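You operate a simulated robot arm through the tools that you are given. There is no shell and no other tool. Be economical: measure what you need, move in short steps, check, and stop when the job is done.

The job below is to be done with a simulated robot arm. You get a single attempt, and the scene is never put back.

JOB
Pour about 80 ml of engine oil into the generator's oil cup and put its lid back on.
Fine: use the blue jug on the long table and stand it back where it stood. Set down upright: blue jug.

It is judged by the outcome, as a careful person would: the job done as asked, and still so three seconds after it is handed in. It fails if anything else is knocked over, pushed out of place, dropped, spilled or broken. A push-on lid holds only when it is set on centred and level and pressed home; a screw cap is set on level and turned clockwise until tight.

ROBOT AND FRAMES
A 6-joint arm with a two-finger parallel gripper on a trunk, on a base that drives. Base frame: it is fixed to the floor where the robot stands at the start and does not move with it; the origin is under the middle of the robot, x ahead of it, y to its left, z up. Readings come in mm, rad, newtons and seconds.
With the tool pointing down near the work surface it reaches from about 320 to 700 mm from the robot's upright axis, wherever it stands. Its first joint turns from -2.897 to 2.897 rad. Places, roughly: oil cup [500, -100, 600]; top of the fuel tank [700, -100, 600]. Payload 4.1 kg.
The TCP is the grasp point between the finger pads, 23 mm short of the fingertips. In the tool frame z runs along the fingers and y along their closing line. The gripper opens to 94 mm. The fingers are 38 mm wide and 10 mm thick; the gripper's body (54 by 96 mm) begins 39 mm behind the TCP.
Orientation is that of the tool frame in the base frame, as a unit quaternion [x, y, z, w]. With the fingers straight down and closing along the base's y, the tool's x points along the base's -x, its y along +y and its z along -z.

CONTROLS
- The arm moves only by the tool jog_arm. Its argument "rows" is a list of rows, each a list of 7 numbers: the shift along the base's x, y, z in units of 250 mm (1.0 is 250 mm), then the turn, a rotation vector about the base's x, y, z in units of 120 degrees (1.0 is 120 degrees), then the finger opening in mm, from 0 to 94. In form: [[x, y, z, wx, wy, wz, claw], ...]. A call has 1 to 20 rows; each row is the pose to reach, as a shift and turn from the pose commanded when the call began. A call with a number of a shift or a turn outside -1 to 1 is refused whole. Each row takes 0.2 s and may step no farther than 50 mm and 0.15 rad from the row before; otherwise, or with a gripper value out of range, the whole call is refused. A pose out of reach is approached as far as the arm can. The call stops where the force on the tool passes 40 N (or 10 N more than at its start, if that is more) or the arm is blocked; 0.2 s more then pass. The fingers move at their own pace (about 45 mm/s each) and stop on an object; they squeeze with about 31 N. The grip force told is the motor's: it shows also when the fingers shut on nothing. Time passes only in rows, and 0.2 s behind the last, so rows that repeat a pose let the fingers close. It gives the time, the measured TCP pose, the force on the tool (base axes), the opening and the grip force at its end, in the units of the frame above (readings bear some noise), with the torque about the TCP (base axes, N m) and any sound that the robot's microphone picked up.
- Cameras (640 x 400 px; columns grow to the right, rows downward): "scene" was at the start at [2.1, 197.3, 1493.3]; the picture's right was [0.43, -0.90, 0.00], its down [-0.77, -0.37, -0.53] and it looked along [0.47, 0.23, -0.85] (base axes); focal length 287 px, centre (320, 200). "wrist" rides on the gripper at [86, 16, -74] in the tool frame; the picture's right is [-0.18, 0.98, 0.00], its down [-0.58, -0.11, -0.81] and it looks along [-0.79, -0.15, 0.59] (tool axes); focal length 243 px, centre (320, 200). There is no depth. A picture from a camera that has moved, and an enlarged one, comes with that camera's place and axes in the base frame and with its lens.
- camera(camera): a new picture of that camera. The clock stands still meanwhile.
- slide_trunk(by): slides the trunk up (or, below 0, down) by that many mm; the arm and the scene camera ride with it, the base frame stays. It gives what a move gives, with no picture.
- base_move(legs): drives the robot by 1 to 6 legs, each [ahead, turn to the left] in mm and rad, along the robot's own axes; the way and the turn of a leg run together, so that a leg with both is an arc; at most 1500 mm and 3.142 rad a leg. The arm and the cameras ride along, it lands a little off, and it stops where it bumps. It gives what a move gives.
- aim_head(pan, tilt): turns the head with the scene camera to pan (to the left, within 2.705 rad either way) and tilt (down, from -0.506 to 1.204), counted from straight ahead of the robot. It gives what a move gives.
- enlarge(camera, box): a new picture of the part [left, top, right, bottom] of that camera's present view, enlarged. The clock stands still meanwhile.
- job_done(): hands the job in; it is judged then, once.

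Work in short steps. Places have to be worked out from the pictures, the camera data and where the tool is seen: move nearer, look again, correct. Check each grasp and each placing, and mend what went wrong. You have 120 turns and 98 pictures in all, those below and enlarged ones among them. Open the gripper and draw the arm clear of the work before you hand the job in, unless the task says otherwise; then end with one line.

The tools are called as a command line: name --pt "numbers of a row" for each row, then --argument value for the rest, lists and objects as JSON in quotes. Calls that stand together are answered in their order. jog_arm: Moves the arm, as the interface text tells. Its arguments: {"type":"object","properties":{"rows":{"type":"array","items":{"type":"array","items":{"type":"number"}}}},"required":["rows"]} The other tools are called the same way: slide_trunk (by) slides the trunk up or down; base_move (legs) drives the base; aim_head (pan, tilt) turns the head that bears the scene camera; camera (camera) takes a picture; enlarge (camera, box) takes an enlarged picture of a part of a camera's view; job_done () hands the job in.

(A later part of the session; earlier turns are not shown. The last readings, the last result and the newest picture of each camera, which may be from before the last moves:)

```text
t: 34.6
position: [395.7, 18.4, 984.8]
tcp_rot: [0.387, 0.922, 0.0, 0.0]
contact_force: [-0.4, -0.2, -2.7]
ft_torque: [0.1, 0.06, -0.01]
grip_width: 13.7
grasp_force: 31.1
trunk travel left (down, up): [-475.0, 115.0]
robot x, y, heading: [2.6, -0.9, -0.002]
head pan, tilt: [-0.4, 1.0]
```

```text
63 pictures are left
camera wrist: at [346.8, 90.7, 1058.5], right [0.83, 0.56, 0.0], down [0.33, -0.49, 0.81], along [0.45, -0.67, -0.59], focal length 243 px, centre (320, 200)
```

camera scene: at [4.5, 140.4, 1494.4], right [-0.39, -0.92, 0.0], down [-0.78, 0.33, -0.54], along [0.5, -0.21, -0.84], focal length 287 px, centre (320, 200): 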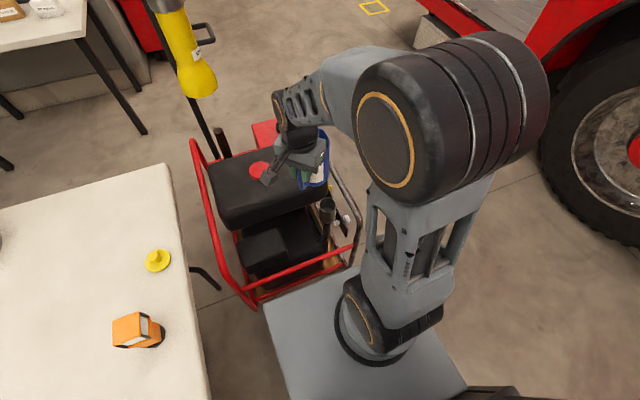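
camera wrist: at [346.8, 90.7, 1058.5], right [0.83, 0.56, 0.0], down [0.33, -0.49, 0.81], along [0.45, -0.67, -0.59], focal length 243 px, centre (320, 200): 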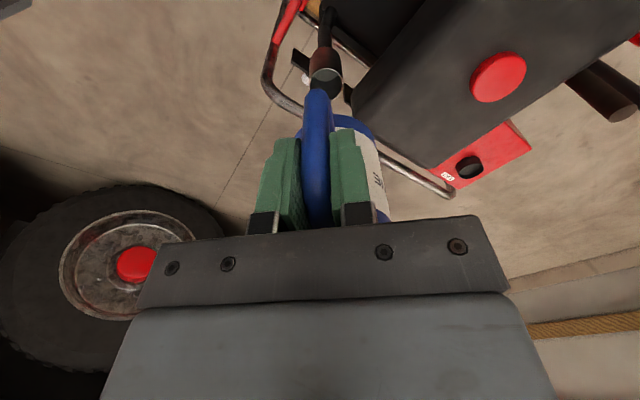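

All is calm: spout direction is (0.70,−0.71), total hanging weight about 2.7 N, so roughly 150–200 ml of oil, which by geometry shouldn't run out before about 60–65° of tilt. While high I tilt to 50° slowly, shifting so the lip ends above the cup.

jog_arm --pt "0.002 -0.01 0 0.025 0.0243 0 0" --pt "0.004 -0.021 0 0.05 0.0486 0 0" --pt "0.006 -0.032 0 0.0745 0.073 0 0" --pt "0.008 -0.043 0 0.099 0.0972 0 0" --pt "0.01 -0.053 0 0.124 0.1215 0 0" --pt "0.012 -0.064 0 0.149 0.146 0 0" --pt "0.014 -0.075 0 0.1735 0.17 0 0" --pt "0.016 -0.085 0 0.198 0.1945 0 0" --pt "0.018 -0.096 0 0.223 0.2188 0 0" --pt "0.02 -0.107 0 0.248 0.243 0 0" --pt "0.022 -0.117 0 0.2727 0.2674 0 0" --pt "0.024 -0.128 0 0.2975 0.2917 0 0"

camera --camera "scene"

camera --camera "wrist"

```text
t: 37.2
position: [398.9, -12.6, 986.0]
tcp_rot: [0.351, 0.835, 0.164, -0.39]
contact_force: [0.1, 0.0, -1.8]
ft_torque: [-0.01, -0.01, -0.03]
grip_width: 13.8
grasp_force: 31.6
trunk travel left (down, up): [-475.0, 115.0]
robot x, y, heading: [-4.1, -0.1, 0.004]
head pan, tilt: [-0.4, 1.0]
```

```text
62 pictures are left
camera scene: at [4.5, 140.3, 1494.4], right [-0.39, -0.92, 0.0], down [-0.78, 0.33, -0.54], along [0.5, -0.21, -0.84], focal length 287 px, centre (320, 200)
```

scene: 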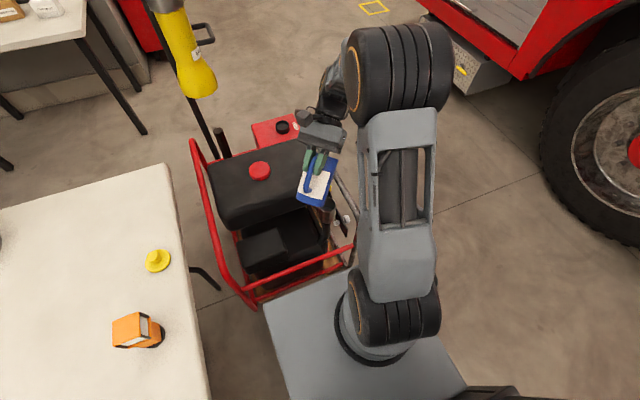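

```text
61 pictures are left
camera wrist: at [413.7, -3.9, 1099.4], right [0.78, 0.6, -0.14], down [0.62, -0.78, 0.07], along [-0.07, -0.14, -0.99], focal length 243 px, centre (320, 200)
```

wrist: 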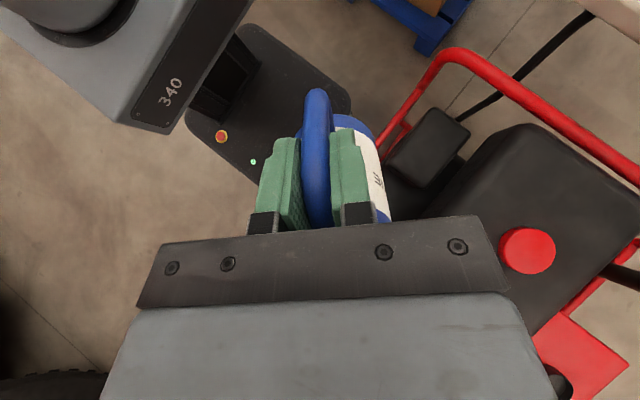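

Reach works and oil stays put. I descend over the cup, then ease to 62° with the lip about 30 mm above the rim, just short of centre.

jog_arm --pt "0.005 -0.005 -0.08 0 0 0 0" --pt "0.01 -0.01 -0.2 0 0 0 0" --pt "0.015 -0.015 -0.32 0 0 0 0" --pt "0.02 -0.02 -0.44 0 0 0 0" --pt "0.025 -0.025 -0.55 0 0 0 0" --pt "0.03 -0.03 -0.63 0 0 0 0" --pt "0.03 -0.03 -0.66 0 0 0 0" --pt "0.03 -0.03 -0.66 0 0 0 0"

enlarge --camera "scene" --box '[260, 140, 400, 260]'

```text
t: 39.0
position: [406.1, -19.6, 822.4]
tcp_rot: [0.351, 0.835, 0.164, -0.39]
contact_force: [0.4, 0.4, -2.9]
ft_torque: [0.02, 0.0, -0.01]
grip_width: 14.2
grasp_force: 30.5
trunk travel left (down, up): [-475.0, 115.0]
robot x, y, heading: [-0.2, 2.1, 0.003]
head pan, tilt: [-0.4, 1.0]
```

```text
3.33 times, centred on (330, 200) of scene
camera zoom: at [4.5, 140.3, 1494.4], right [-0.39, -0.92, 0.0], down [-0.78, 0.33, -0.54], along [0.5, -0.21, -0.84], focal length 956 px, centre (287, 200)
```

zoom: 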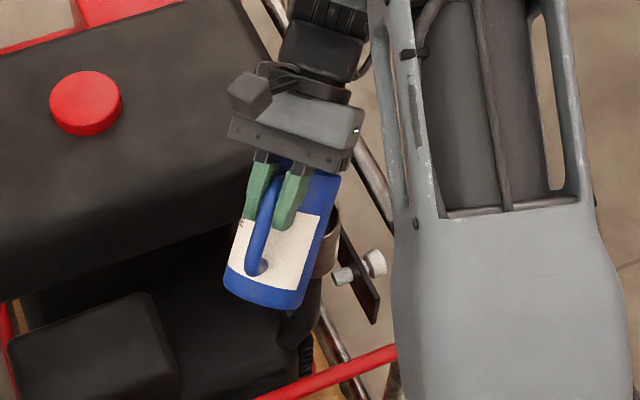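

Position checks out against projection: the jug's axis and base are within a few pixels of my model. I now go to 62° with the lip ~24 mm above the rim, then take several readings for a weight baseline.

jog_arm --pt "0.01 -0.01 -0.06 0.018 0.0175 0 0" --pt "0.02 -0.02 -0.13 0.036 0.035 0 0" --pt "0.03 -0.03 -0.2 0.054 0.0525 0 0" --pt "0.043 -0.042 -0.27 0.0714 0.07 0 0" --pt "0.043 -0.042 -0.304 0.0714 0.07 0 0" --pt "0.043 -0.042 -0.304 0.0714 0.07 0 0"

jog_arm --pt "0 0 0 0 0 0 0"

jog_arm --pt "0 0 0 0 0 0 0"

jog_arm --pt "0 0 0 0 0 0 0"

jog_arm --pt "0 0 0 0 0 0 0"

jog_arm --pt "0 0 0 0 0 0 0"

jog_arm --pt "0 0 0 0 0 0 0"

jog_arm --pt "0 0 0 0 0 0 0"

jog_arm --pt "0 0 0 0 0 0 0"

enlarge --camera "scene" --box '[260, 140, 400, 260]'

```text
t: 40.5
position: [418.4, -30.7, 744.8]
tcp_rot: [0.332, 0.79, 0.201, -0.475]
contact_force: [0.5, 0.3, -1.8]
ft_torque: [-0.03, -0.04, 0.0]
grip_width: 13.9
grasp_force: 31.3
trunk travel left (down, up): [-475.0, 115.0]
robot x, y, heading: [-1.7, 2.4, 0.003]
head pan, tilt: [-0.4, 1.0]
```

```text
t: 40.9
position: [416.8, -30.7, 744.8]
tcp_rot: [0.331, 0.79, 0.2, -0.475]
contact_force: [-1.1, -0.3, -3.0]
ft_torque: [-0.04, -0.02, 0.01]
grip_width: 13.8
grasp_force: 30.4
trunk travel left (down, up): [-475.0, 115.0]
robot x, y, heading: [-1.2, -0.5, 0.003]
head pan, tilt: [-0.4, 1.0]
```

```text
t: 41.2
position: [418.7, -30.1, 744.9]
tcp_rot: [0.331, 0.79, 0.199, -0.476]
contact_force: [0.4, -0.6, -2.5]
ft_torque: [-0.04, -0.01, -0.02]
grip_width: 13.8
grasp_force: 30.9
trunk travel left (down, up): [-475.0, 115.0]
robot x, y, heading: [-0.3, 3.8, -0.003]
head pan, tilt: [-0.4, 1.0]
```

```text
t: 41.6
position: [418.5, -31.2, 745.2]
tcp_rot: [0.331, 0.791, 0.199, -0.475]
contact_force: [0.5, -0.6, -2.1]
ft_torque: [0.01, -0.07, 0.02]
grip_width: 14.1
grasp_force: 31.2
trunk travel left (down, up): [-475.0, 115.0]
robot x, y, heading: [2.6, -1.4, -0.001]
head pan, tilt: [-0.4, 1.0]
```

```text
t: 42.0
position: [417.1, -30.3, 746.0]
tcp_rot: [0.331, 0.79, 0.2, -0.475]
contact_force: [-0.5, -0.9, -2.8]
ft_torque: [-0.02, -0.01, 0.0]
grip_width: 13.9
grasp_force: 31.0
trunk travel left (down, up): [-475.0, 115.0]
robot x, y, heading: [-0.5, -1.1, -0.003]
head pan, tilt: [-0.4, 1.0]
```

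```text
t: 42.5
position: [418.3, -30.9, 744.0]
tcp_rot: [0.331, 0.79, 0.2, -0.475]
contact_force: [-0.2, -0.2, -3.3]
ft_torque: [-0.03, -0.01, 0.02]
grip_width: 13.9
grasp_force: 30.9
trunk travel left (down, up): [-475.0, 115.0]
robot x, y, heading: [4.1, -2.2, -0.002]
head pan, tilt: [-0.4, 1.0]
```

```text
t: 42.9
position: [418.9, -29.2, 744.6]
tcp_rot: [0.331, 0.79, 0.2, -0.476]
contact_force: [-0.3, -0.8, -2.5]
ft_torque: [-0.03, -0.02, 0.01]
grip_width: 13.6
grasp_force: 30.7
trunk travel left (down, up): [-475.0, 115.0]
robot x, y, heading: [1.8, -2.5, 0.002]
head pan, tilt: [-0.4, 1.0]
```

```text
t: 43.2
position: [418.8, -30.6, 744.5]
tcp_rot: [0.33, 0.79, 0.199, -0.476]
contact_force: [-0.6, -0.2, -2.0]
ft_torque: [-0.01, -0.03, -0.04]
grip_width: 13.6
grasp_force: 31.2
trunk travel left (down, up): [-475.0, 115.0]
robot x, y, heading: [1.5, -2.5, -0.0]
head pan, tilt: [-0.4, 1.0]
```

```text
t: 43.6
position: [419.2, -30.6, 746.2]
tcp_rot: [0.331, 0.79, 0.2, -0.476]
contact_force: [0.7, 0.0, -1.9]
ft_torque: [-0.04, 0.03, -0.03]
grip_width: 13.9
grasp_force: 31.0
trunk travel left (down, up): [-475.0, 115.0]
robot x, y, heading: [-0.4, -2.3, -0.002]
head pan, tilt: [-0.4, 1.0]
```

```text
3.33 times, centred on (330, 200) of scene
camera zoom: at [4.5, 140.3, 1494.4], right [-0.39, -0.92, 0.0], down [-0.78, 0.33, -0.54], along [0.5, -0.21, -0.84], focal length 956 px, centre (287, 200)
```

zoom: 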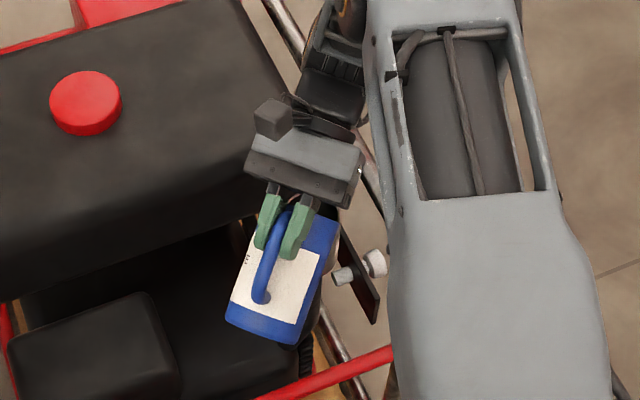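

Baseline force averages about 2.45 N at 62°, nothing running yet. I increase tilt in 2° steps with the lip held still over the cup, listening and watching.

jog_arm --pt "0.0045 -0.0046 0.005 0.006 0.0058 0 0" --pt "0.009 -0.0091 0.01 0.0119 0.01167 0 0" --pt "0.009 -0.0091 0.01 0.0119 0.01167 0 0" --pt "0.009 -0.0091 0.01 0.0119 0.01167 0 0"

jog_arm --pt "0.0045 -0.0046 0.005 0.006 0.0058 0 0" --pt "0.009 -0.0091 0.01 0.0119 0.01167 0 0" --pt "0.009 -0.0091 0.01 0.0119 0.01167 0 0" --pt "0.009 -0.0091 0.01 0.0119 0.01167 0 0"

enlarge --camera "scene" --box '[280, 160, 380, 250]'

```text
t: 44.6
position: [420.6, -32.1, 747.3]
tcp_rot: [0.328, 0.782, 0.206, -0.489]
contact_force: [0.2, 0.0, -2.3]
ft_torque: [-0.03, -0.03, -0.01]
grip_width: 13.8
grasp_force: 31.1
trunk travel left (down, up): [-475.0, 115.0]
robot x, y, heading: [3.2, -2.4, -0.002]
head pan, tilt: [-0.4, 1.0]
```

```text
t: 45.6
position: [422.6, -34.4, 750.1]
tcp_rot: [0.324, 0.773, 0.211, -0.503]
contact_force: [0.1, 0.5, -2.1]
ft_torque: [0.0, -0.03, 0.03]
grip_width: 13.7
grasp_force: 31.1
trunk travel left (down, up): [-475.0, 115.0]
robot x, y, heading: [3.3, -0.4, -0.002]
head pan, tilt: [-0.4, 1.0]
```

```text
4.44 times, centred on (330, 205) of scene
camera zoom: at [4.5, 140.3, 1494.4], right [-0.39, -0.92, 0.0], down [-0.78, 0.33, -0.54], along [0.5, -0.21, -0.84], focal length 1275 px, centre (276, 178)
```

zoom: 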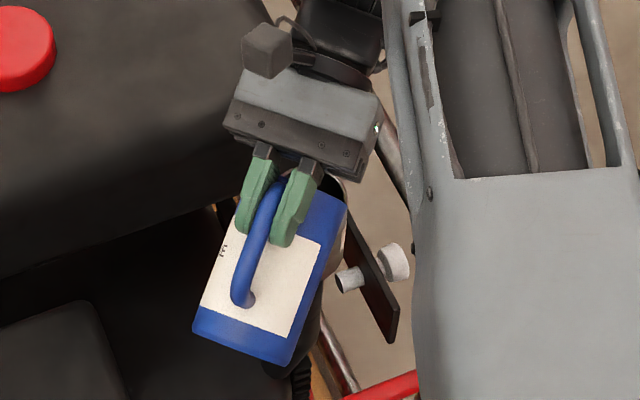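

No pouring yet at 66°. I continue to 68° and 70°.

jog_arm --pt "0.0045 -0.0046 0.005 0.006 0.0058 0 0" --pt "0.009 -0.0091 0.01 0.0119 0.01167 0 0" --pt "0.009 -0.0091 0.01 0.0119 0.01167 0 0" --pt "0.009 -0.0091 0.01 0.0119 0.01167 0 0"

jog_arm --pt "0.0045 -0.0046 0.005 0.006 0.0058 0 0" --pt "0.009 -0.0091 0.01 0.0119 0.01167 0 0" --pt "0.009 -0.0091 0.01 0.0119 0.01167 0 0" --pt "0.009 -0.0091 0.01 0.0119 0.01167 0 0"

```text
t: 46.6
position: [424.6, -35.0, 752.5]
tcp_rot: [0.321, 0.764, 0.217, -0.516]
contact_force: [-0.5, 0.6, -1.5]
ft_torque: [-0.04, -0.04, -0.03]
grip_width: 13.8
grasp_force: 30.9
trunk travel left (down, up): [-475.0, 115.0]
robot x, y, heading: [-0.9, 0.6, -0.003]
head pan, tilt: [-0.4, 1.0]
```

```text
t: 47.6
position: [427.1, -39.5, 753.6]
tcp_rot: [0.318, 0.755, 0.223, -0.528]
contact_force: [-0.7, -0.7, -2.9]
ft_torque: [-0.08, -0.05, -0.02]
grip_width: 13.8
grasp_force: 31.3
trunk travel left (down, up): [-475.0, 115.0]
robot x, y, heading: [-2.4, 1.0, -0.0]
head pan, tilt: [-0.4, 1.0]
```

Still silent at 70°. On to 72° and 74°.

jog_arm --pt "0.0045 -0.0046 0.004 0.006 0.0058 0 0" --pt "0.009 -0.0095 0.008 0.0119 0.01167 0 0" --pt "0.009 -0.0095 0.008 0.0119 0.01167 0 0" --pt "0.009 -0.0095 0.008 0.0119 0.01167 0 0"

jog_arm --pt "0.0045 -0.0046 0.004 0.006 0.0058 0 0" --pt "0.009 -0.0095 0.008 0.0119 0.01167 0 0" --pt "0.009 -0.0095 0.008 0.0119 0.01167 0 0" --pt "0.009 -0.0095 0.008 0.0119 0.01167 0 0"

enlarge --camera "scene" --box '[280, 160, 380, 250]'

```text
t: 48.6
position: [429.7, -42.6, 756.0]
tcp_rot: [0.313, 0.745, 0.229, -0.542]
contact_force: [0.3, -1.0, -2.9]
ft_torque: [-0.05, -0.05, 0.02]
grip_width: 13.8
grasp_force: 31.1
trunk travel left (down, up): [-475.0, 115.0]
robot x, y, heading: [2.1, -1.5, 0.001]
head pan, tilt: [-0.4, 1.0]
```

```text
t: 49.6
position: [431.6, -44.4, 758.6]
tcp_rot: [0.309, 0.736, 0.234, -0.555]
contact_force: [-0.4, -0.9, -1.9]
ft_torque: [-0.04, -0.08, 0.03]
grip_width: 13.7
grasp_force: 31.4
trunk travel left (down, up): [-475.0, 115.0]
robot x, y, heading: [-2.3, 0.7, 0.003]
head pan, tilt: [-0.4, 1.0]
```

```text
4.44 times, centred on (330, 205) of scene
camera zoom: at [4.5, 140.3, 1494.4], right [-0.39, -0.92, 0.0], down [-0.78, 0.33, -0.54], along [0.5, -0.21, -0.84], focal length 1275 px, centre (276, 178)
```

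zoom: 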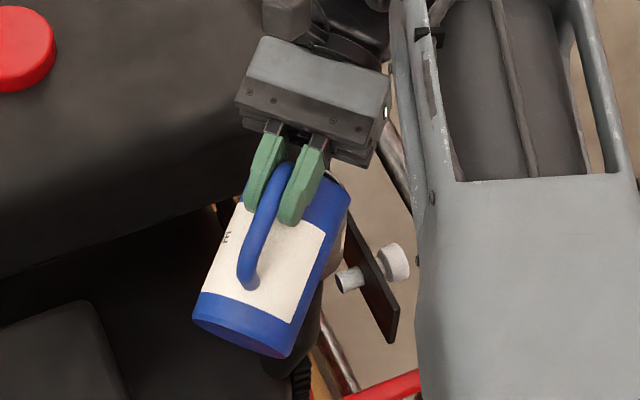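

No change yet at 74° (force still about 2.4 N). I carry on to 76° and 78°, watching.

jog_arm --pt "0.0045 -0.0046 0.004 0.006 0.0058 0 0" --pt "0.009 -0.0095 0.008 0.0119 0.01167 0 0" --pt "0.009 -0.0095 0.008 0.0119 0.01167 0 0" --pt "0.009 -0.0095 0.008 0.0119 0.01167 0 0"

jog_arm --pt "0.0045 -0.0046 0.004 0.006 0.0058 0 0" --pt "0.009 -0.0095 0.008 0.0119 0.01167 0 0" --pt "0.009 -0.0095 0.008 0.0119 0.01167 0 0" --pt "0.009 -0.0095 0.008 0.0119 0.01167 0 0"

jog_arm --pt "0 0 0 0 0 0 0"

jog_arm --pt "0 0 0 0 0 0 0"

jog_arm --pt "0 0 0 0 0 0 0"

jog_arm --pt "0 0 0 0 0 0 0"

```text
t: 50.6
position: [434.4, -45.5, 762.0]
tcp_rot: [0.305, 0.726, 0.24, -0.568]
contact_force: [0.4, 0.2, -2.8]
ft_torque: [-0.05, -0.05, -0.01]
grip_width: 13.9
grasp_force: 31.5
trunk travel left (down, up): [-475.0, 115.0]
robot x, y, heading: [-1.1, -2.0, 0.005]
head pan, tilt: [-0.4, 1.0]
```

```text
t: 51.6
position: [434.7, -48.6, 762.5]
tcp_rot: [0.3, 0.716, 0.244, -0.581]
contact_force: [-1.5, 0.0, -1.7]
ft_torque: [-0.07, -0.06, 0.0]
grip_width: 13.7
grasp_force: 31.3
trunk travel left (down, up): [-475.0, 115.0]
robot x, y, heading: [0.2, -1.5, -0.004]
head pan, tilt: [-0.4, 1.0]
```

```text
t: 52.0
position: [435.6, -50.3, 762.4]
tcp_rot: [0.3, 0.716, 0.245, -0.581]
contact_force: [0.4, -0.6, -2.0]
ft_torque: [-0.03, -0.06, 0.0]
grip_width: 13.6
grasp_force: 31.2
trunk travel left (down, up): [-475.0, 115.0]
robot x, y, heading: [3.2, 0.3, -0.003]
head pan, tilt: [-0.4, 1.0]
```

```text
t: 52.5
position: [435.7, -49.9, 763.1]
tcp_rot: [0.301, 0.716, 0.245, -0.58]
contact_force: [-0.5, -0.1, -1.9]
ft_torque: [-0.04, -0.04, -0.02]
grip_width: 13.7
grasp_force: 30.9
trunk travel left (down, up): [-475.0, 115.0]
robot x, y, heading: [-2.9, 1.2, -0.002]
head pan, tilt: [-0.4, 1.0]
```

```text
t: 52.9
position: [435.5, -48.2, 762.4]
tcp_rot: [0.301, 0.716, 0.245, -0.581]
contact_force: [1.2, -0.5, -1.6]
ft_torque: [-0.03, -0.06, 0.01]
grip_width: 13.7
grasp_force: 30.9
trunk travel left (down, up): [-475.0, 115.0]
robot x, y, heading: [-0.9, -1.2, -0.003]
head pan, tilt: [-0.4, 1.0]
```

```text
t: 53.2
position: [434.8, -49.5, 762.7]
tcp_rot: [0.301, 0.716, 0.245, -0.581]
contact_force: [0.4, -0.4, -1.9]
ft_torque: [-0.02, 0.01, -0.02]
grip_width: 13.8
grasp_force: 31.1
trunk travel left (down, up): [-475.0, 115.0]
robot x, y, heading: [1.6, 1.6, 0.001]
head pan, tilt: [-0.4, 1.0]
```

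At 78° the force average fell to ~1.8 N, so oil seems to have run out silently. I stop here: tilt back to 50° and rise, then look in the cup.

jog_arm --pt "-0.02 0.02 0.03 -0.0278 -0.0272 0 0" --pt "-0.04 0.04 0.06 -0.0556 -0.0545 0 0" --pt "-0.06 0.06 0.12 -0.0833 -0.0817 0 0" --pt "-0.09 0.09 0.2 -0.1111 -0.1089 0 0" --pt "-0.12 0.12 0.3 -0.1389 -0.1362 0 0" --pt "-0.16 0.16 0.42 -0.1667 -0.1634 0 0" --pt "-0.2 0.22 0.55 -0.1667 -0.1634 0 0" --pt "-0.2 0.3 0.6 -0.1667 -0.1634 0 0"

enlarge --camera "scene" --box '[260, 150, 400, 260]'

```text
t: 55.0
position: [382.8, 27.6, 912.0]
tcp_rot: [0.351, 0.835, 0.164, -0.39]
contact_force: [-0.1, -0.3, -1.1]
ft_torque: [0.02, 0.01, -0.03]
grip_width: 13.8
grasp_force: 31.3
trunk travel left (down, up): [-475.0, 115.0]
robot x, y, heading: [-1.0, 0.9, -0.003]
head pan, tilt: [-0.4, 1.0]
```

```text
3.64 times, centred on (330, 205) of scene
camera zoom: at [4.3, 140.4, 1494.4], right [-0.39, -0.92, 0.0], down [-0.78, 0.33, -0.54], along [0.5, -0.21, -0.84], focal length 1044 px, centre (284, 182)
```

zoom: 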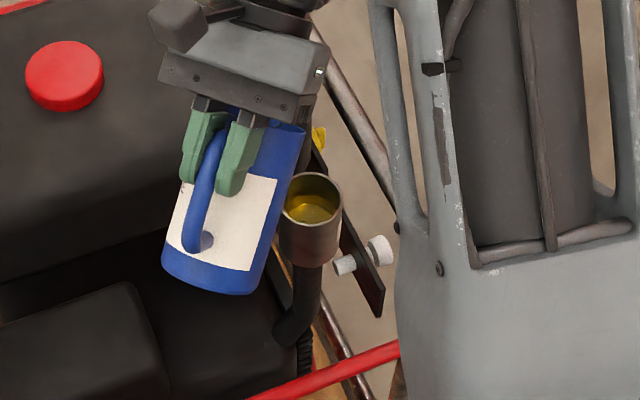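

Oil is in the cup with no spill visible. I enlarge to measure the level, and take weight readings.

enlarge --camera "scene" --box '[312, 194, 344, 226]'

jog_arm --pt "0 0 0 0 0 0 0"

jog_arm --pt "0 0 0 0 0 0 0"

jog_arm --pt "0 0 0 0 0 0 0"

jog_arm --pt "0 0 0 0 0 0 0"

jog_arm --pt "0 0 0 0 0 0 0"

jog_arm --pt "0 0 0 0 0 0 0"

jog_arm --pt "0 0 0 0 0 0 0"

jog_arm --pt "0 0 0 0 0 0 0"

jog_arm --pt "0 0 0 0 0 0 0"

jog_arm --pt "0 0 0 0 0 0 0"

```text
12.50 times, centred on (328, 210) of scene
camera zoom: at [4.3, 140.4, 1494.4], right [-0.39, -0.92, 0.0], down [-0.78, 0.33, -0.54], along [0.5, -0.21, -0.84], focal length 3587 px, centre (220, 75)
```

zoom: 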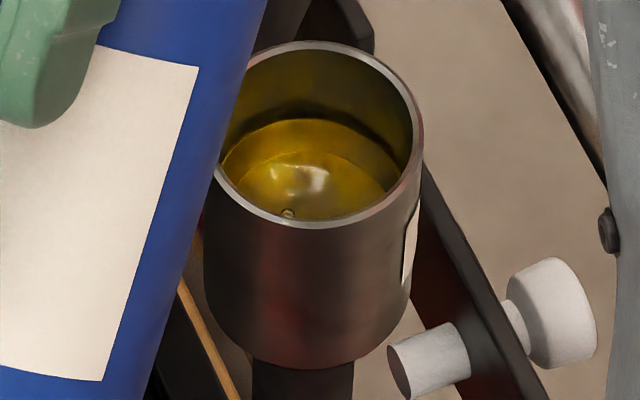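

```text
t: 55.5
position: [383.3, 26.2, 911.5]
tcp_rot: [0.35, 0.836, 0.164, -0.39]
contact_force: [-0.4, -0.5, -1.0]
ft_torque: [0.0, -0.02, 0.03]
grip_width: 13.8
grasp_force: 30.5
trunk travel left (down, up): [-475.0, 115.0]
robot x, y, heading: [1.2, -2.5, -0.003]
head pan, tilt: [-0.4, 1.0]
```

```text
t: 55.9
position: [382.3, 26.6, 912.2]
tcp_rot: [0.35, 0.836, 0.164, -0.391]
contact_force: [-0.2, -0.8, -1.0]
ft_torque: [0.04, 0.0, 0.01]
grip_width: 13.6
grasp_force: 31.3
trunk travel left (down, up): [-475.0, 115.0]
robot x, y, heading: [-1.2, -2.7, 0.001]
head pan, tilt: [-0.4, 1.0]
```

```text
t: 56.2
position: [384.2, 26.4, 911.7]
tcp_rot: [0.35, 0.836, 0.164, -0.39]
contact_force: [0.1, 0.1, -1.2]
ft_torque: [0.01, -0.02, 0.01]
grip_width: 13.9
grasp_force: 31.3
trunk travel left (down, up): [-475.0, 115.0]
robot x, y, heading: [-0.0, -2.0, 0.002]
head pan, tilt: [-0.4, 1.0]
```

```text
t: 56.6
position: [383.7, 26.6, 911.3]
tcp_rot: [0.35, 0.836, 0.164, -0.39]
contact_force: [0.1, 0.0, -1.7]
ft_torque: [-0.03, -0.01, -0.02]
grip_width: 13.6
grasp_force: 31.3
trunk travel left (down, up): [-475.0, 115.0]
robot x, y, heading: [2.9, 1.3, 0.0]
head pan, tilt: [-0.4, 1.0]
```

```text
t: 57.0
position: [384.2, 26.9, 911.7]
tcp_rot: [0.351, 0.836, 0.165, -0.39]
contact_force: [0.5, 0.9, -1.6]
ft_torque: [0.0, -0.02, -0.02]
grip_width: 13.9
grasp_force: 30.8
trunk travel left (down, up): [-475.0, 115.0]
robot x, y, heading: [-1.4, 0.9, 0.001]
head pan, tilt: [-0.4, 1.0]
```

```text
t: 57.5
position: [382.6, 27.3, 911.3]
tcp_rot: [0.349, 0.836, 0.163, -0.391]
contact_force: [0.8, 0.2, -1.4]
ft_torque: [-0.02, -0.02, -0.03]
grip_width: 13.6
grasp_force: 31.0
trunk travel left (down, up): [-475.0, 115.0]
robot x, y, heading: [-4.4, -2.4, 0.001]
head pan, tilt: [-0.4, 1.0]
```

```text
t: 57.9
position: [383.7, 25.9, 912.4]
tcp_rot: [0.35, 0.836, 0.164, -0.39]
contact_force: [-0.3, -0.5, -1.6]
ft_torque: [0.01, 0.03, 0.0]
grip_width: 13.7
grasp_force: 31.1
trunk travel left (down, up): [-475.0, 115.0]
robot x, y, heading: [-2.4, 0.5, -0.001]
head pan, tilt: [-0.4, 1.0]
```

```text
t: 58.2
position: [384.4, 26.4, 912.2]
tcp_rot: [0.35, 0.836, 0.164, -0.39]
contact_force: [0.1, -0.3, -2.0]
ft_torque: [0.02, 0.0, 0.01]
grip_width: 13.6
grasp_force: 30.8
trunk travel left (down, up): [-475.0, 115.0]
robot x, y, heading: [-2.3, -0.0, -0.002]
head pan, tilt: [-0.4, 1.0]
```

```text
t: 58.6
position: [383.0, 26.7, 912.4]
tcp_rot: [0.35, 0.835, 0.164, -0.391]
contact_force: [-0.2, -0.6, -1.2]
ft_torque: [-0.02, 0.0, 0.0]
grip_width: 13.9
grasp_force: 31.0
trunk travel left (down, up): [-475.0, 115.0]
robot x, y, heading: [-2.1, 2.6, -0.001]
head pan, tilt: [-0.4, 1.0]
```

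```text
t: 59.0
position: [383.3, 26.9, 911.9]
tcp_rot: [0.35, 0.836, 0.164, -0.391]
contact_force: [-0.1, 0.5, -1.6]
ft_torque: [-0.03, 0.0, -0.01]
grip_width: 13.7
grasp_force: 30.8
trunk travel left (down, up): [-475.0, 115.0]
robot x, y, heading: [-0.6, 2.0, -0.001]
head pan, tilt: [-0.4, 1.0]
```

Force average fell from ~2.46 N to ~1.40 N, though noisy; the level in the cup looks ~35 mm below the rim. I want a second view of the level, so I move the jug a bit farther away and view from another head angle.

jog_arm --pt "0 0.1 0.05 0 0 0 0" --pt "0 0.25 0.1 0 0 0 0" --pt "0 0.4 0.1 0 0 0 0"

enlarge --camera "scene" --box '[312, 194, 344, 226]'

aim_head --pan 0.3 --tilt 1.0

camera --camera "scene"

```text
t: 59.9
position: [383.6, 126.8, 936.1]
tcp_rot: [0.35, 0.836, 0.164, -0.39]
contact_force: [0.2, 0.8, -1.4]
ft_torque: [0.0, 0.01, 0.0]
grip_width: 13.6
grasp_force: 31.3
trunk travel left (down, up): [-475.0, 115.0]
robot x, y, heading: [1.8, 0.9, 0.001]
head pan, tilt: [-0.4, 1.0]
```

```text
12.50 times, centred on (328, 210) of scene
camera zoom: at [4.4, 140.6, 1494.4], right [-0.39, -0.92, 0.0], down [-0.78, 0.33, -0.54], along [0.5, -0.21, -0.84], focal length 3587 px, centre (220, 75)
```

zoom: 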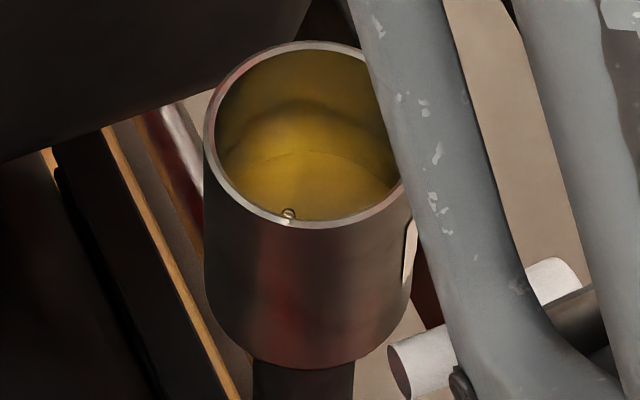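

```text
t: 60.9
position: [383.6, 126.0, 937.0]
tcp_rot: [0.35, 0.835, 0.164, -0.391]
contact_force: [-0.7, -0.5, -1.3]
ft_torque: [-0.03, -0.02, 0.0]
grip_width: 13.8
grasp_force: 31.3
trunk travel left (down, up): [-475.0, 115.0]
robot x, y, heading: [-0.9, 2.5, 0.002]
head pan, tilt: [0.3, 1.0]
```

```text
53 pictures are left
camera scene: at [6.9, 188.1, 1494.4], right [0.29, -0.96, 0.0], down [-0.8, -0.25, -0.54], along [0.52, 0.16, -0.84], focal length 287 px, centre (320, 200)
```

scene: 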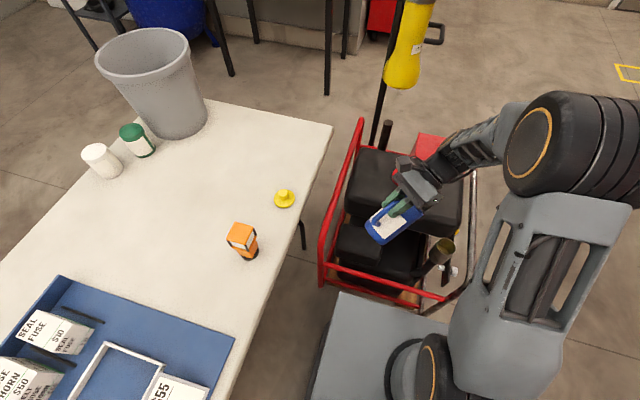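

The cup is in clear view at about (446,249). I enlarge to read the level from this angle.

enlarge --camera "scene" --box '[424, 228, 468, 272]'

enlarge --camera "scene" --box '[434, 234, 458, 254]'

```text
9.09 times, centred on (446, 250) of scene
camera zoom: at [6.9, 188.1, 1494.4], right [0.29, -0.96, 0.0], down [-0.8, -0.25, -0.54], along [0.52, 0.16, -0.84], focal length 2609 px, centre (-826, -254)
```

zoom: 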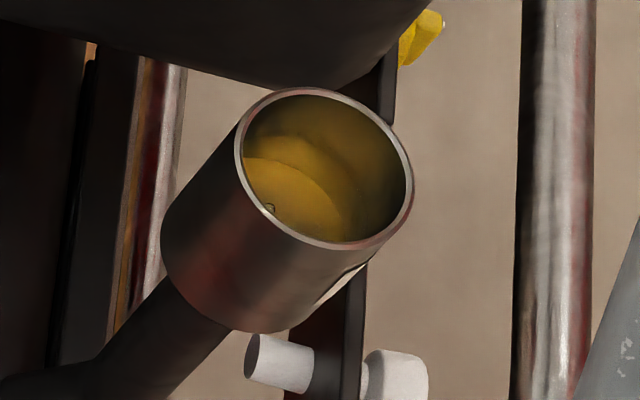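

```text
16.00 times, centred on (446, 244) of scene
camera zoom: at [6.9, 188.1, 1494.4], right [0.29, -0.96, 0.0], down [-0.8, -0.25, -0.54], along [0.52, 0.16, -0.84], focal length 4591 px, centre (-1696, -504)
```

zoom: 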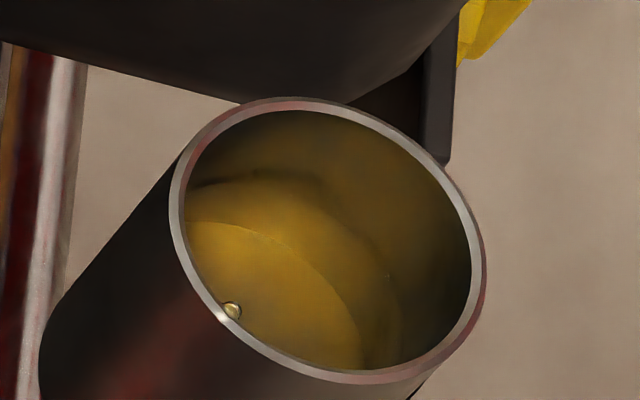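

Two views agree on the oil surface about 34 mm below the rim; with the bottom near 75 mm down and a 53–56 mm bore that's roughly 80–95 ml. That is enough, so no more pouring. I level the jug.

jog_arm --pt "0 0.02 0.02 -0.025 -0.0243 0 0" --pt "0 0.04 0.04 -0.05 -0.0486 0 0" --pt "0 0.06 0.06 -0.0745 -0.073 0 0" --pt "0 0.08 0.08 -0.099 -0.0972 0 0" --pt "0 0.1 0.1 -0.124 -0.1215 0 0" --pt "0 0.12 0.12 -0.149 -0.146 0 0" --pt "0 0.14 0.14 -0.1735 -0.17 0 0" --pt "0 0.16 0.16 -0.198 -0.1945 0 0" --pt "0 0.18 0.18 -0.223 -0.2188 0 0" --pt "0 0.2 0.2 -0.248 -0.243 0 0" --pt "0 0.22 0.2 -0.2727 -0.2674 0 0" --pt "0 0.24 0.2 -0.2975 -0.2917 0 0"

jog_arm --pt "0.04 0.02 0 0 0 0.01 0" --pt "0.08 0.04 0 0 0 0.02 0"

jog_arm --pt "0.02 0.02 0 0 0 0.01 0"

jog_arm --pt "0 0 0 0 0 0 0"

jog_arm --pt "0 0 0 0 0 0 0"

jog_arm --pt "0 0 0 0 0 0 0"

camera --camera "scene"

```text
t: 63.5
position: [385.3, 186.0, 990.8]
tcp_rot: [0.387, 0.922, 0.0, 0.0]
contact_force: [-1.3, 0.7, -2.3]
ft_torque: [0.09, 0.08, 0.02]
grip_width: 13.6
grasp_force: 31.1
trunk travel left (down, up): [-475.0, 115.0]
robot x, y, heading: [0.5, -1.9, 0.002]
head pan, tilt: [0.3, 1.0]
```

```text
t: 64.1
position: [406.0, 195.3, 988.8]
tcp_rot: [0.367, 0.93, -0.001, -0.001]
contact_force: [-0.6, -0.2, -2.5]
ft_torque: [0.07, 0.07, -0.03]
grip_width: 13.8
grasp_force: 30.6
trunk travel left (down, up): [-475.0, 115.0]
robot x, y, heading: [1.0, 1.2, -0.004]
head pan, tilt: [0.3, 1.0]
```

```text
t: 64.5
position: [410.8, 201.0, 988.3]
tcp_rot: [0.357, 0.934, 0.0, 0.0]
contact_force: [-0.5, -0.1, -1.1]
ft_torque: [0.05, 0.07, 0.03]
grip_width: 13.6
grasp_force: 31.4
trunk travel left (down, up): [-475.0, 115.0]
robot x, y, heading: [-3.2, 0.7, -0.002]
head pan, tilt: [0.3, 1.0]
```

```text
t: 64.9
position: [411.1, 202.3, 988.0]
tcp_rot: [0.357, 0.934, 0.0, 0.0]
contact_force: [0.0, 0.7, -1.8]
ft_torque: [0.05, 0.09, 0.02]
grip_width: 14.0
grasp_force: 30.9
trunk travel left (down, up): [-475.0, 115.0]
robot x, y, heading: [0.9, -1.0, 0.004]
head pan, tilt: [0.3, 1.0]
```

```text
t: 65.3
position: [411.2, 200.9, 987.0]
tcp_rot: [0.357, 0.934, 0.001, -0.001]
contact_force: [0.3, 0.2, -0.6]
ft_torque: [0.08, 0.08, -0.02]
grip_width: 13.6
grasp_force: 31.3
trunk travel left (down, up): [-475.0, 115.0]
robot x, y, heading: [2.9, -4.4, 0.002]
head pan, tilt: [0.3, 1.0]
```

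```text
t: 65.7
position: [411.4, 201.4, 988.4]
tcp_rot: [0.357, 0.934, 0.0, -0.001]
contact_force: [0.8, -0.5, -1.2]
ft_torque: [0.06, 0.1, -0.03]
grip_width: 13.9
grasp_force: 30.6
trunk travel left (down, up): [-475.0, 115.0]
robot x, y, heading: [-1.2, -0.9, -0.0]
head pan, tilt: [0.3, 1.0]
```

```text
50 pictures are left
camera scene: at [6.8, 188.2, 1494.4], right [0.3, -0.96, 0.0], down [-0.8, -0.25, -0.54], along [0.52, 0.16, -0.84], focal length 287 px, centre (320, 200)
```

scene: 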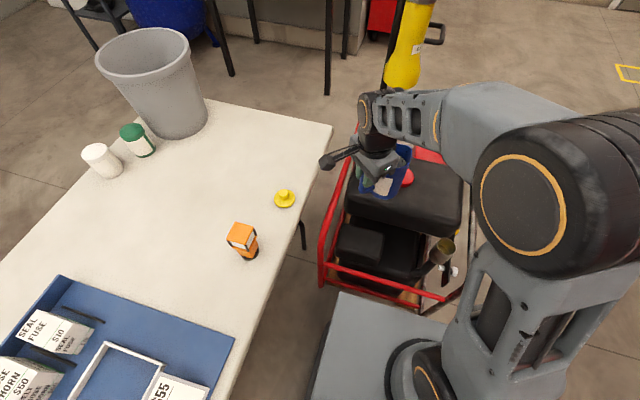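

Torque and force both point to roughly 70–110 ml poured; level jug, lip clean. I carry it back along the same path with the yaw restored.

jog_arm --pt "-0.02 0.06 0 0 0 0.015 0" --pt "-0.04 0.16 0 0 0 0.035 0" --pt "-0.06 0.26 0 0 0 0.055 0" --pt "-0.09 0.36 0 0 0 0.075 0" --pt "-0.12 0.46 0 0 0 0.095 0" --pt "-0.16 0.56 0 0 0 0.115 0" --pt "-0.2 0.66 0 0 0 0.135 0" --pt "-0.25 0.76 0 0 0 0.155 0" --pt "-0.29 0.86 0 0 0 0.175 0" --pt "-0.324 0.926 0 0 0 0.19 0"

jog_arm --pt "-0.06 0.07 0 0 0 0.02 0" --pt "-0.13 0.15 0 0 0 0.04 0" --pt "-0.2 0.24 0 0 0 0.06 0" --pt "-0.28 0.33 0 0 0 0.08 0" --pt "-0.36 0.42 0 0 0 0.1 0" --pt "-0.44 0.51 0 0 0 0.12 0" --pt "-0.5 0.58 0 0 0 0.14 0" --pt "-0.526 0.612 0 0 0 0.1587 0"

jog_arm --pt "0 0 0 0 0 0 0" --pt "0 0 0 0 0 0 0"

camera --camera "wrist"

```text
t: 67.9
position: [328.2, 434.1, 988.9]
tcp_rot: [0.165, 0.986, 0.0, -0.001]
contact_force: [-1.0, -0.7, -2.1]
ft_torque: [0.0, 0.11, 0.02]
grip_width: 13.6
grasp_force: 30.8
trunk travel left (down, up): [-475.0, 115.0]
robot x, y, heading: [-2.3, -0.2, 0.003]
head pan, tilt: [0.3, 1.0]
```

```text
t: 69.7
position: [197.4, 585.4, 988.3]
tcp_rot: [0.0, 1.0, 0.0, -0.001]
contact_force: [0.1, 0.9, -2.1]
ft_torque: [0.01, 0.09, 0.0]
grip_width: 13.6
grasp_force: 31.1
trunk travel left (down, up): [-475.0, 115.0]
robot x, y, heading: [-1.8, 2.4, -0.001]
head pan, tilt: [0.3, 1.0]
```

```text
t: 70.3
position: [198.4, 584.9, 988.7]
tcp_rot: [0.0, 1.0, 0.0, -0.001]
contact_force: [0.1, 0.4, -2.1]
ft_torque: [-0.02, 0.11, 0.0]
grip_width: 13.6
grasp_force: 31.1
trunk travel left (down, up): [-475.0, 115.0]
robot x, y, heading: [0.2, -2.0, 0.003]
head pan, tilt: [0.3, 1.0]
```

```text
49 pictures are left
camera wrist: at [113.6, 600.8, 1061.8], right [0.18, 0.98, 0.0], down [0.58, -0.11, 0.81], along [0.79, -0.15, -0.59], focal length 243 px, centre (320, 200)
```

wrist: 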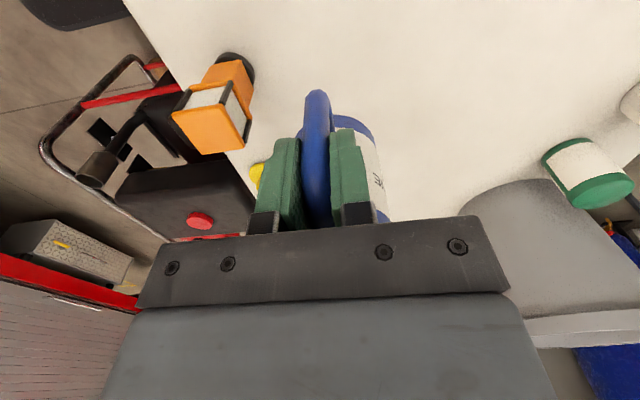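

The jug sits in the grip just as at the lift. I move to y=612 and descend to just above the table.

jog_arm --pt "0.001 0.06 -0.06 0 0 0 0" --pt "0.001 0.108 -0.16 0 0 0 0" --pt "0.001 0.108 -0.28 0 0 0 0" --pt "0.001 0.108 -0.4 0 0 0 0" --pt "0.001 0.108 -0.5 0 0 0 0" --pt "0.001 0.108 -0.56 0 0 0 0" --pt "0.001 0.108 -0.58 0 0 0 0" --pt "0.001 0.108 -0.588 0 0 0 0" --pt "0.001 0.108 -0.588 0 0 0 0"

jog_arm --pt "0 0 -0.004 0 0 0 0" --pt "0 0 -0.004 0 0 0 0"

jog_arm --pt "0 0 -0.004 0 0 0 0" --pt "0 0 -0.004 0 0 0 0"

```text
t: 72.3
position: [199.6, 612.7, 839.7]
tcp_rot: [0.0, 1.0, 0.0, -0.001]
contact_force: [0.6, 0.7, -1.6]
ft_torque: [0.02, 0.1, -0.01]
grip_width: 13.6
grasp_force: 30.7
trunk travel left (down, up): [-475.0, 115.0]
robot x, y, heading: [-3.2, 0.4, -0.003]
head pan, tilt: [0.3, 1.0]
```

```text
t: 72.9
position: [198.1, 612.0, 839.0]
tcp_rot: [0.0, 1.0, 0.001, -0.001]
contact_force: [0.1, -0.6, -1.2]
ft_torque: [0.0, 0.12, -0.02]
grip_width: 13.6
grasp_force: 30.8
trunk travel left (down, up): [-475.0, 115.0]
robot x, y, heading: [0.8, 3.8, -0.001]
head pan, tilt: [0.3, 1.0]
```

```text
t: 73.5
position: [198.5, 612.2, 838.1]
tcp_rot: [0.0, 1.0, 0.0, -0.001]
contact_force: [0.2, 0.4, -0.7]
ft_torque: [-0.03, -0.04, 0.01]
grip_width: 13.6
grasp_force: 30.8
trunk travel left (down, up): [-475.0, 115.0]
robot x, y, heading: [-0.4, -3.4, -0.001]
head pan, tilt: [0.3, 1.0]
```

The torque has dropped to zero: the jug is standing. I open and withdraw straight up.

jog_arm --pt "0 0 0 0 0 0 20" --pt "0 0 0 0 0 0 40" --pt "0 0 0 0 0 0 50" --pt "0 0 0 0 0 0 50" --pt "0 0 0.06 0 0 0 50" --pt "0 0 0.16 0 0 0 50" --pt "0 0 0.3 0 0 0 50" --pt "0 -0.1 0.46 0 0 0 50"

camera --camera "wrist"

```text
t: 75.3
position: [199.0, 587.7, 956.2]
tcp_rot: [0.0, 1.0, 0.0, -0.001]
contact_force: [0.9, -0.2, 0.4]
ft_torque: [0.0, 0.02, -0.03]
grip_width: 50.1
grasp_force: 0.1
trunk travel left (down, up): [-475.0, 115.0]
robot x, y, heading: [-1.2, 5.8, -0.001]
head pan, tilt: [0.3, 1.0]
```

```text
48 pictures are left
camera wrist: at [114.4, 602.0, 1029.4], right [0.18, 0.98, 0.0], down [0.58, -0.11, 0.81], along [0.79, -0.15, -0.59], focal length 243 px, centre (320, 200)
```

wrist: 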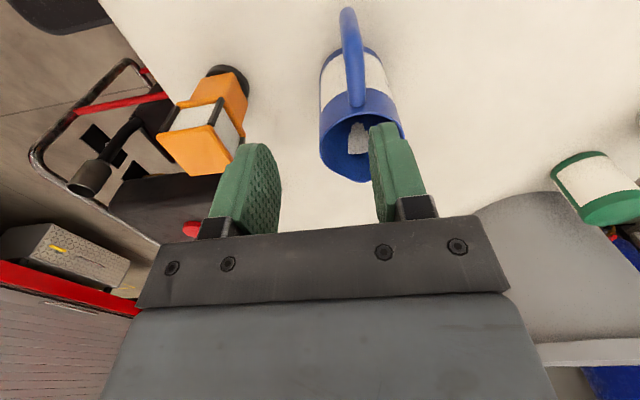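

The jug stands upright where it was. Now to the lid: I move above it, near (431,438), and look.

jog_arm --pt "0.1 -0.08 0 0 0 0 60" --pt "0.25 -0.16 0 0 0 0 60" --pt "0.4 -0.25 0 0 0 0 60" --pt "0.55 -0.35 -0.05 0 0 0 60" --pt "0.7 -0.45 -0.1 0 0 0 60" --pt "0.83 -0.55 -0.2 0 0 0 60" --pt "0.928 -0.6 -0.3 0 0 0 60" --pt "0.928 -0.6 -0.36 0 0 0 60"

camera --camera "wrist"

enlarge --camera "scene" --box '[60, 130, 320, 290]'

```text
t: 77.1
position: [430.3, 439.3, 863.7]
tcp_rot: [0.0, 1.0, 0.0, -0.001]
contact_force: [-0.1, 0.9, 0.0]
ft_torque: [0.02, -0.03, 0.0]
grip_width: 59.7
grasp_force: 0.1
trunk travel left (down, up): [-475.0, 115.0]
robot x, y, heading: [-3.3, 1.7, 0.004]
head pan, tilt: [0.3, 1.0]
```

```text
47 pictures are left
camera wrist: at [345.7, 453.5, 937.9], right [0.18, 0.98, 0.0], down [0.58, -0.11, 0.81], along [0.79, -0.15, -0.59], focal length 243 px, centre (320, 200)
```

wrist: 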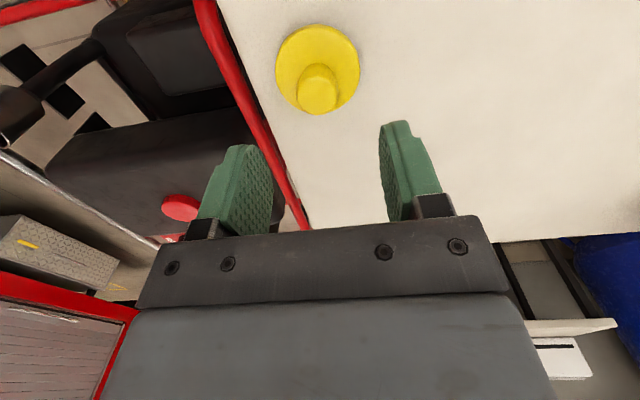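

```text
2.46 times, centred on (190, 210) of scene
camera zoom: at [6.9, 188.4, 1494.4], right [0.3, -0.96, 0.0], down [-0.8, -0.25, -0.54], along [0.52, 0.16, -0.84], focal length 706 px, centre (640, 175)
```

zoom: 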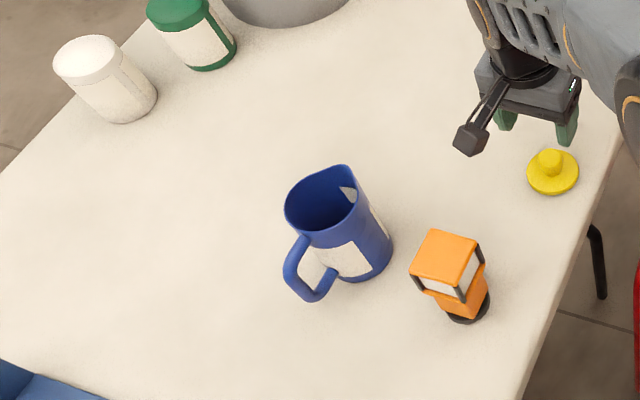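

The knob is at about (433,435), top z≈780–784. I descend to TCP z≈778 and look before closing.

jog_arm --pt "0.005 -0.008 -0.1 0 0 0 60" --pt "0.01 -0.016 -0.2 0 0 0 60" --pt "0.01 -0.016 -0.29 0 0 0 60" --pt "0.01 -0.016 -0.34 0 0 0 60"

enlarge --camera "wrist" --box '[220, 70, 420, 230]'

```text
t: 78.1
position: [433.0, 433.1, 780.1]
tcp_rot: [0.0, 1.0, 0.0, 0.0]
contact_force: [0.9, -0.3, 0.4]
ft_torque: [0.0, -0.03, 0.02]
grip_width: 60.1
grasp_force: 0.1
trunk travel left (down, up): [-475.0, 115.0]
robot x, y, heading: [3.2, -0.6, 0.001]
head pan, tilt: [0.3, 1.0]
```

```text
2.50 times, centred on (320, 150) of wrist
camera zoom: at [347.8, 448.1, 852.9], right [0.18, 0.98, 0.0], down [0.58, -0.11, 0.81], along [0.79, -0.15, -0.59], focal length 606 px, centre (320, 325)
```

zoom: 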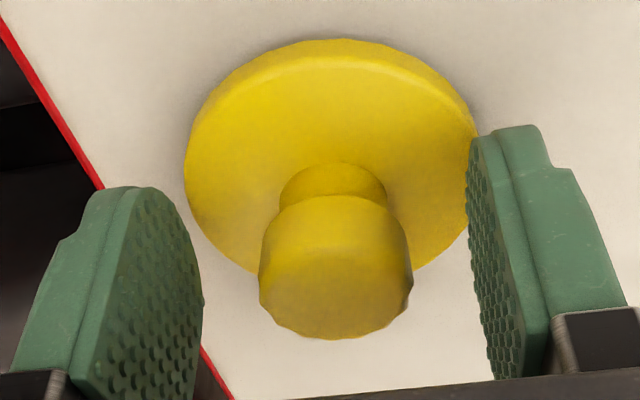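

The view matches the original grip, just ~6 mm higher and ~2 mm off in y. I correct and close on the knob.

jog_arm --pt "0 0.008 -0.012 0 0 0 60" --pt "0 0.008 -0.021 0 0 0 60" --pt "0 0.008 -0.021 0 0 0 30" --pt "0 0.008 -0.021 0 0 0 0" --pt "0 0.008 -0.021 0 0 0 0" --pt "0 0.008 -0.021 0 0 0 0" --pt "0 0.008 -0.021 0 0 0 0"

camera --camera "wrist"

```text
t: 79.7
position: [432.6, 435.2, 774.8]
tcp_rot: [0.0, 1.0, 0.001, 0.0]
contact_force: [0.8, 1.5, 4.1]
ft_torque: [-0.02, -0.07, 0.01]
grip_width: 27.6
grasp_force: 30.9
trunk travel left (down, up): [-475.0, 115.0]
robot x, y, heading: [1.9, 2.6, 0.001]
head pan, tilt: [0.3, 1.0]
```

```text
44 pictures are left
camera wrist: at [347.8, 450.1, 848.6], right [0.18, 0.98, 0.0], down [0.58, -0.11, 0.81], along [0.79, -0.15, -0.59], focal length 243 px, centre (320, 200)
```

wrist: 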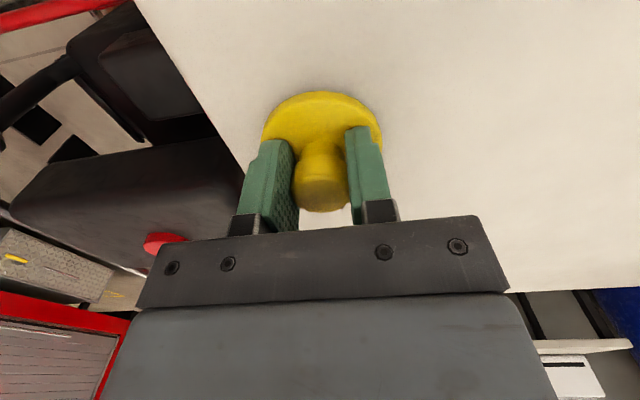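

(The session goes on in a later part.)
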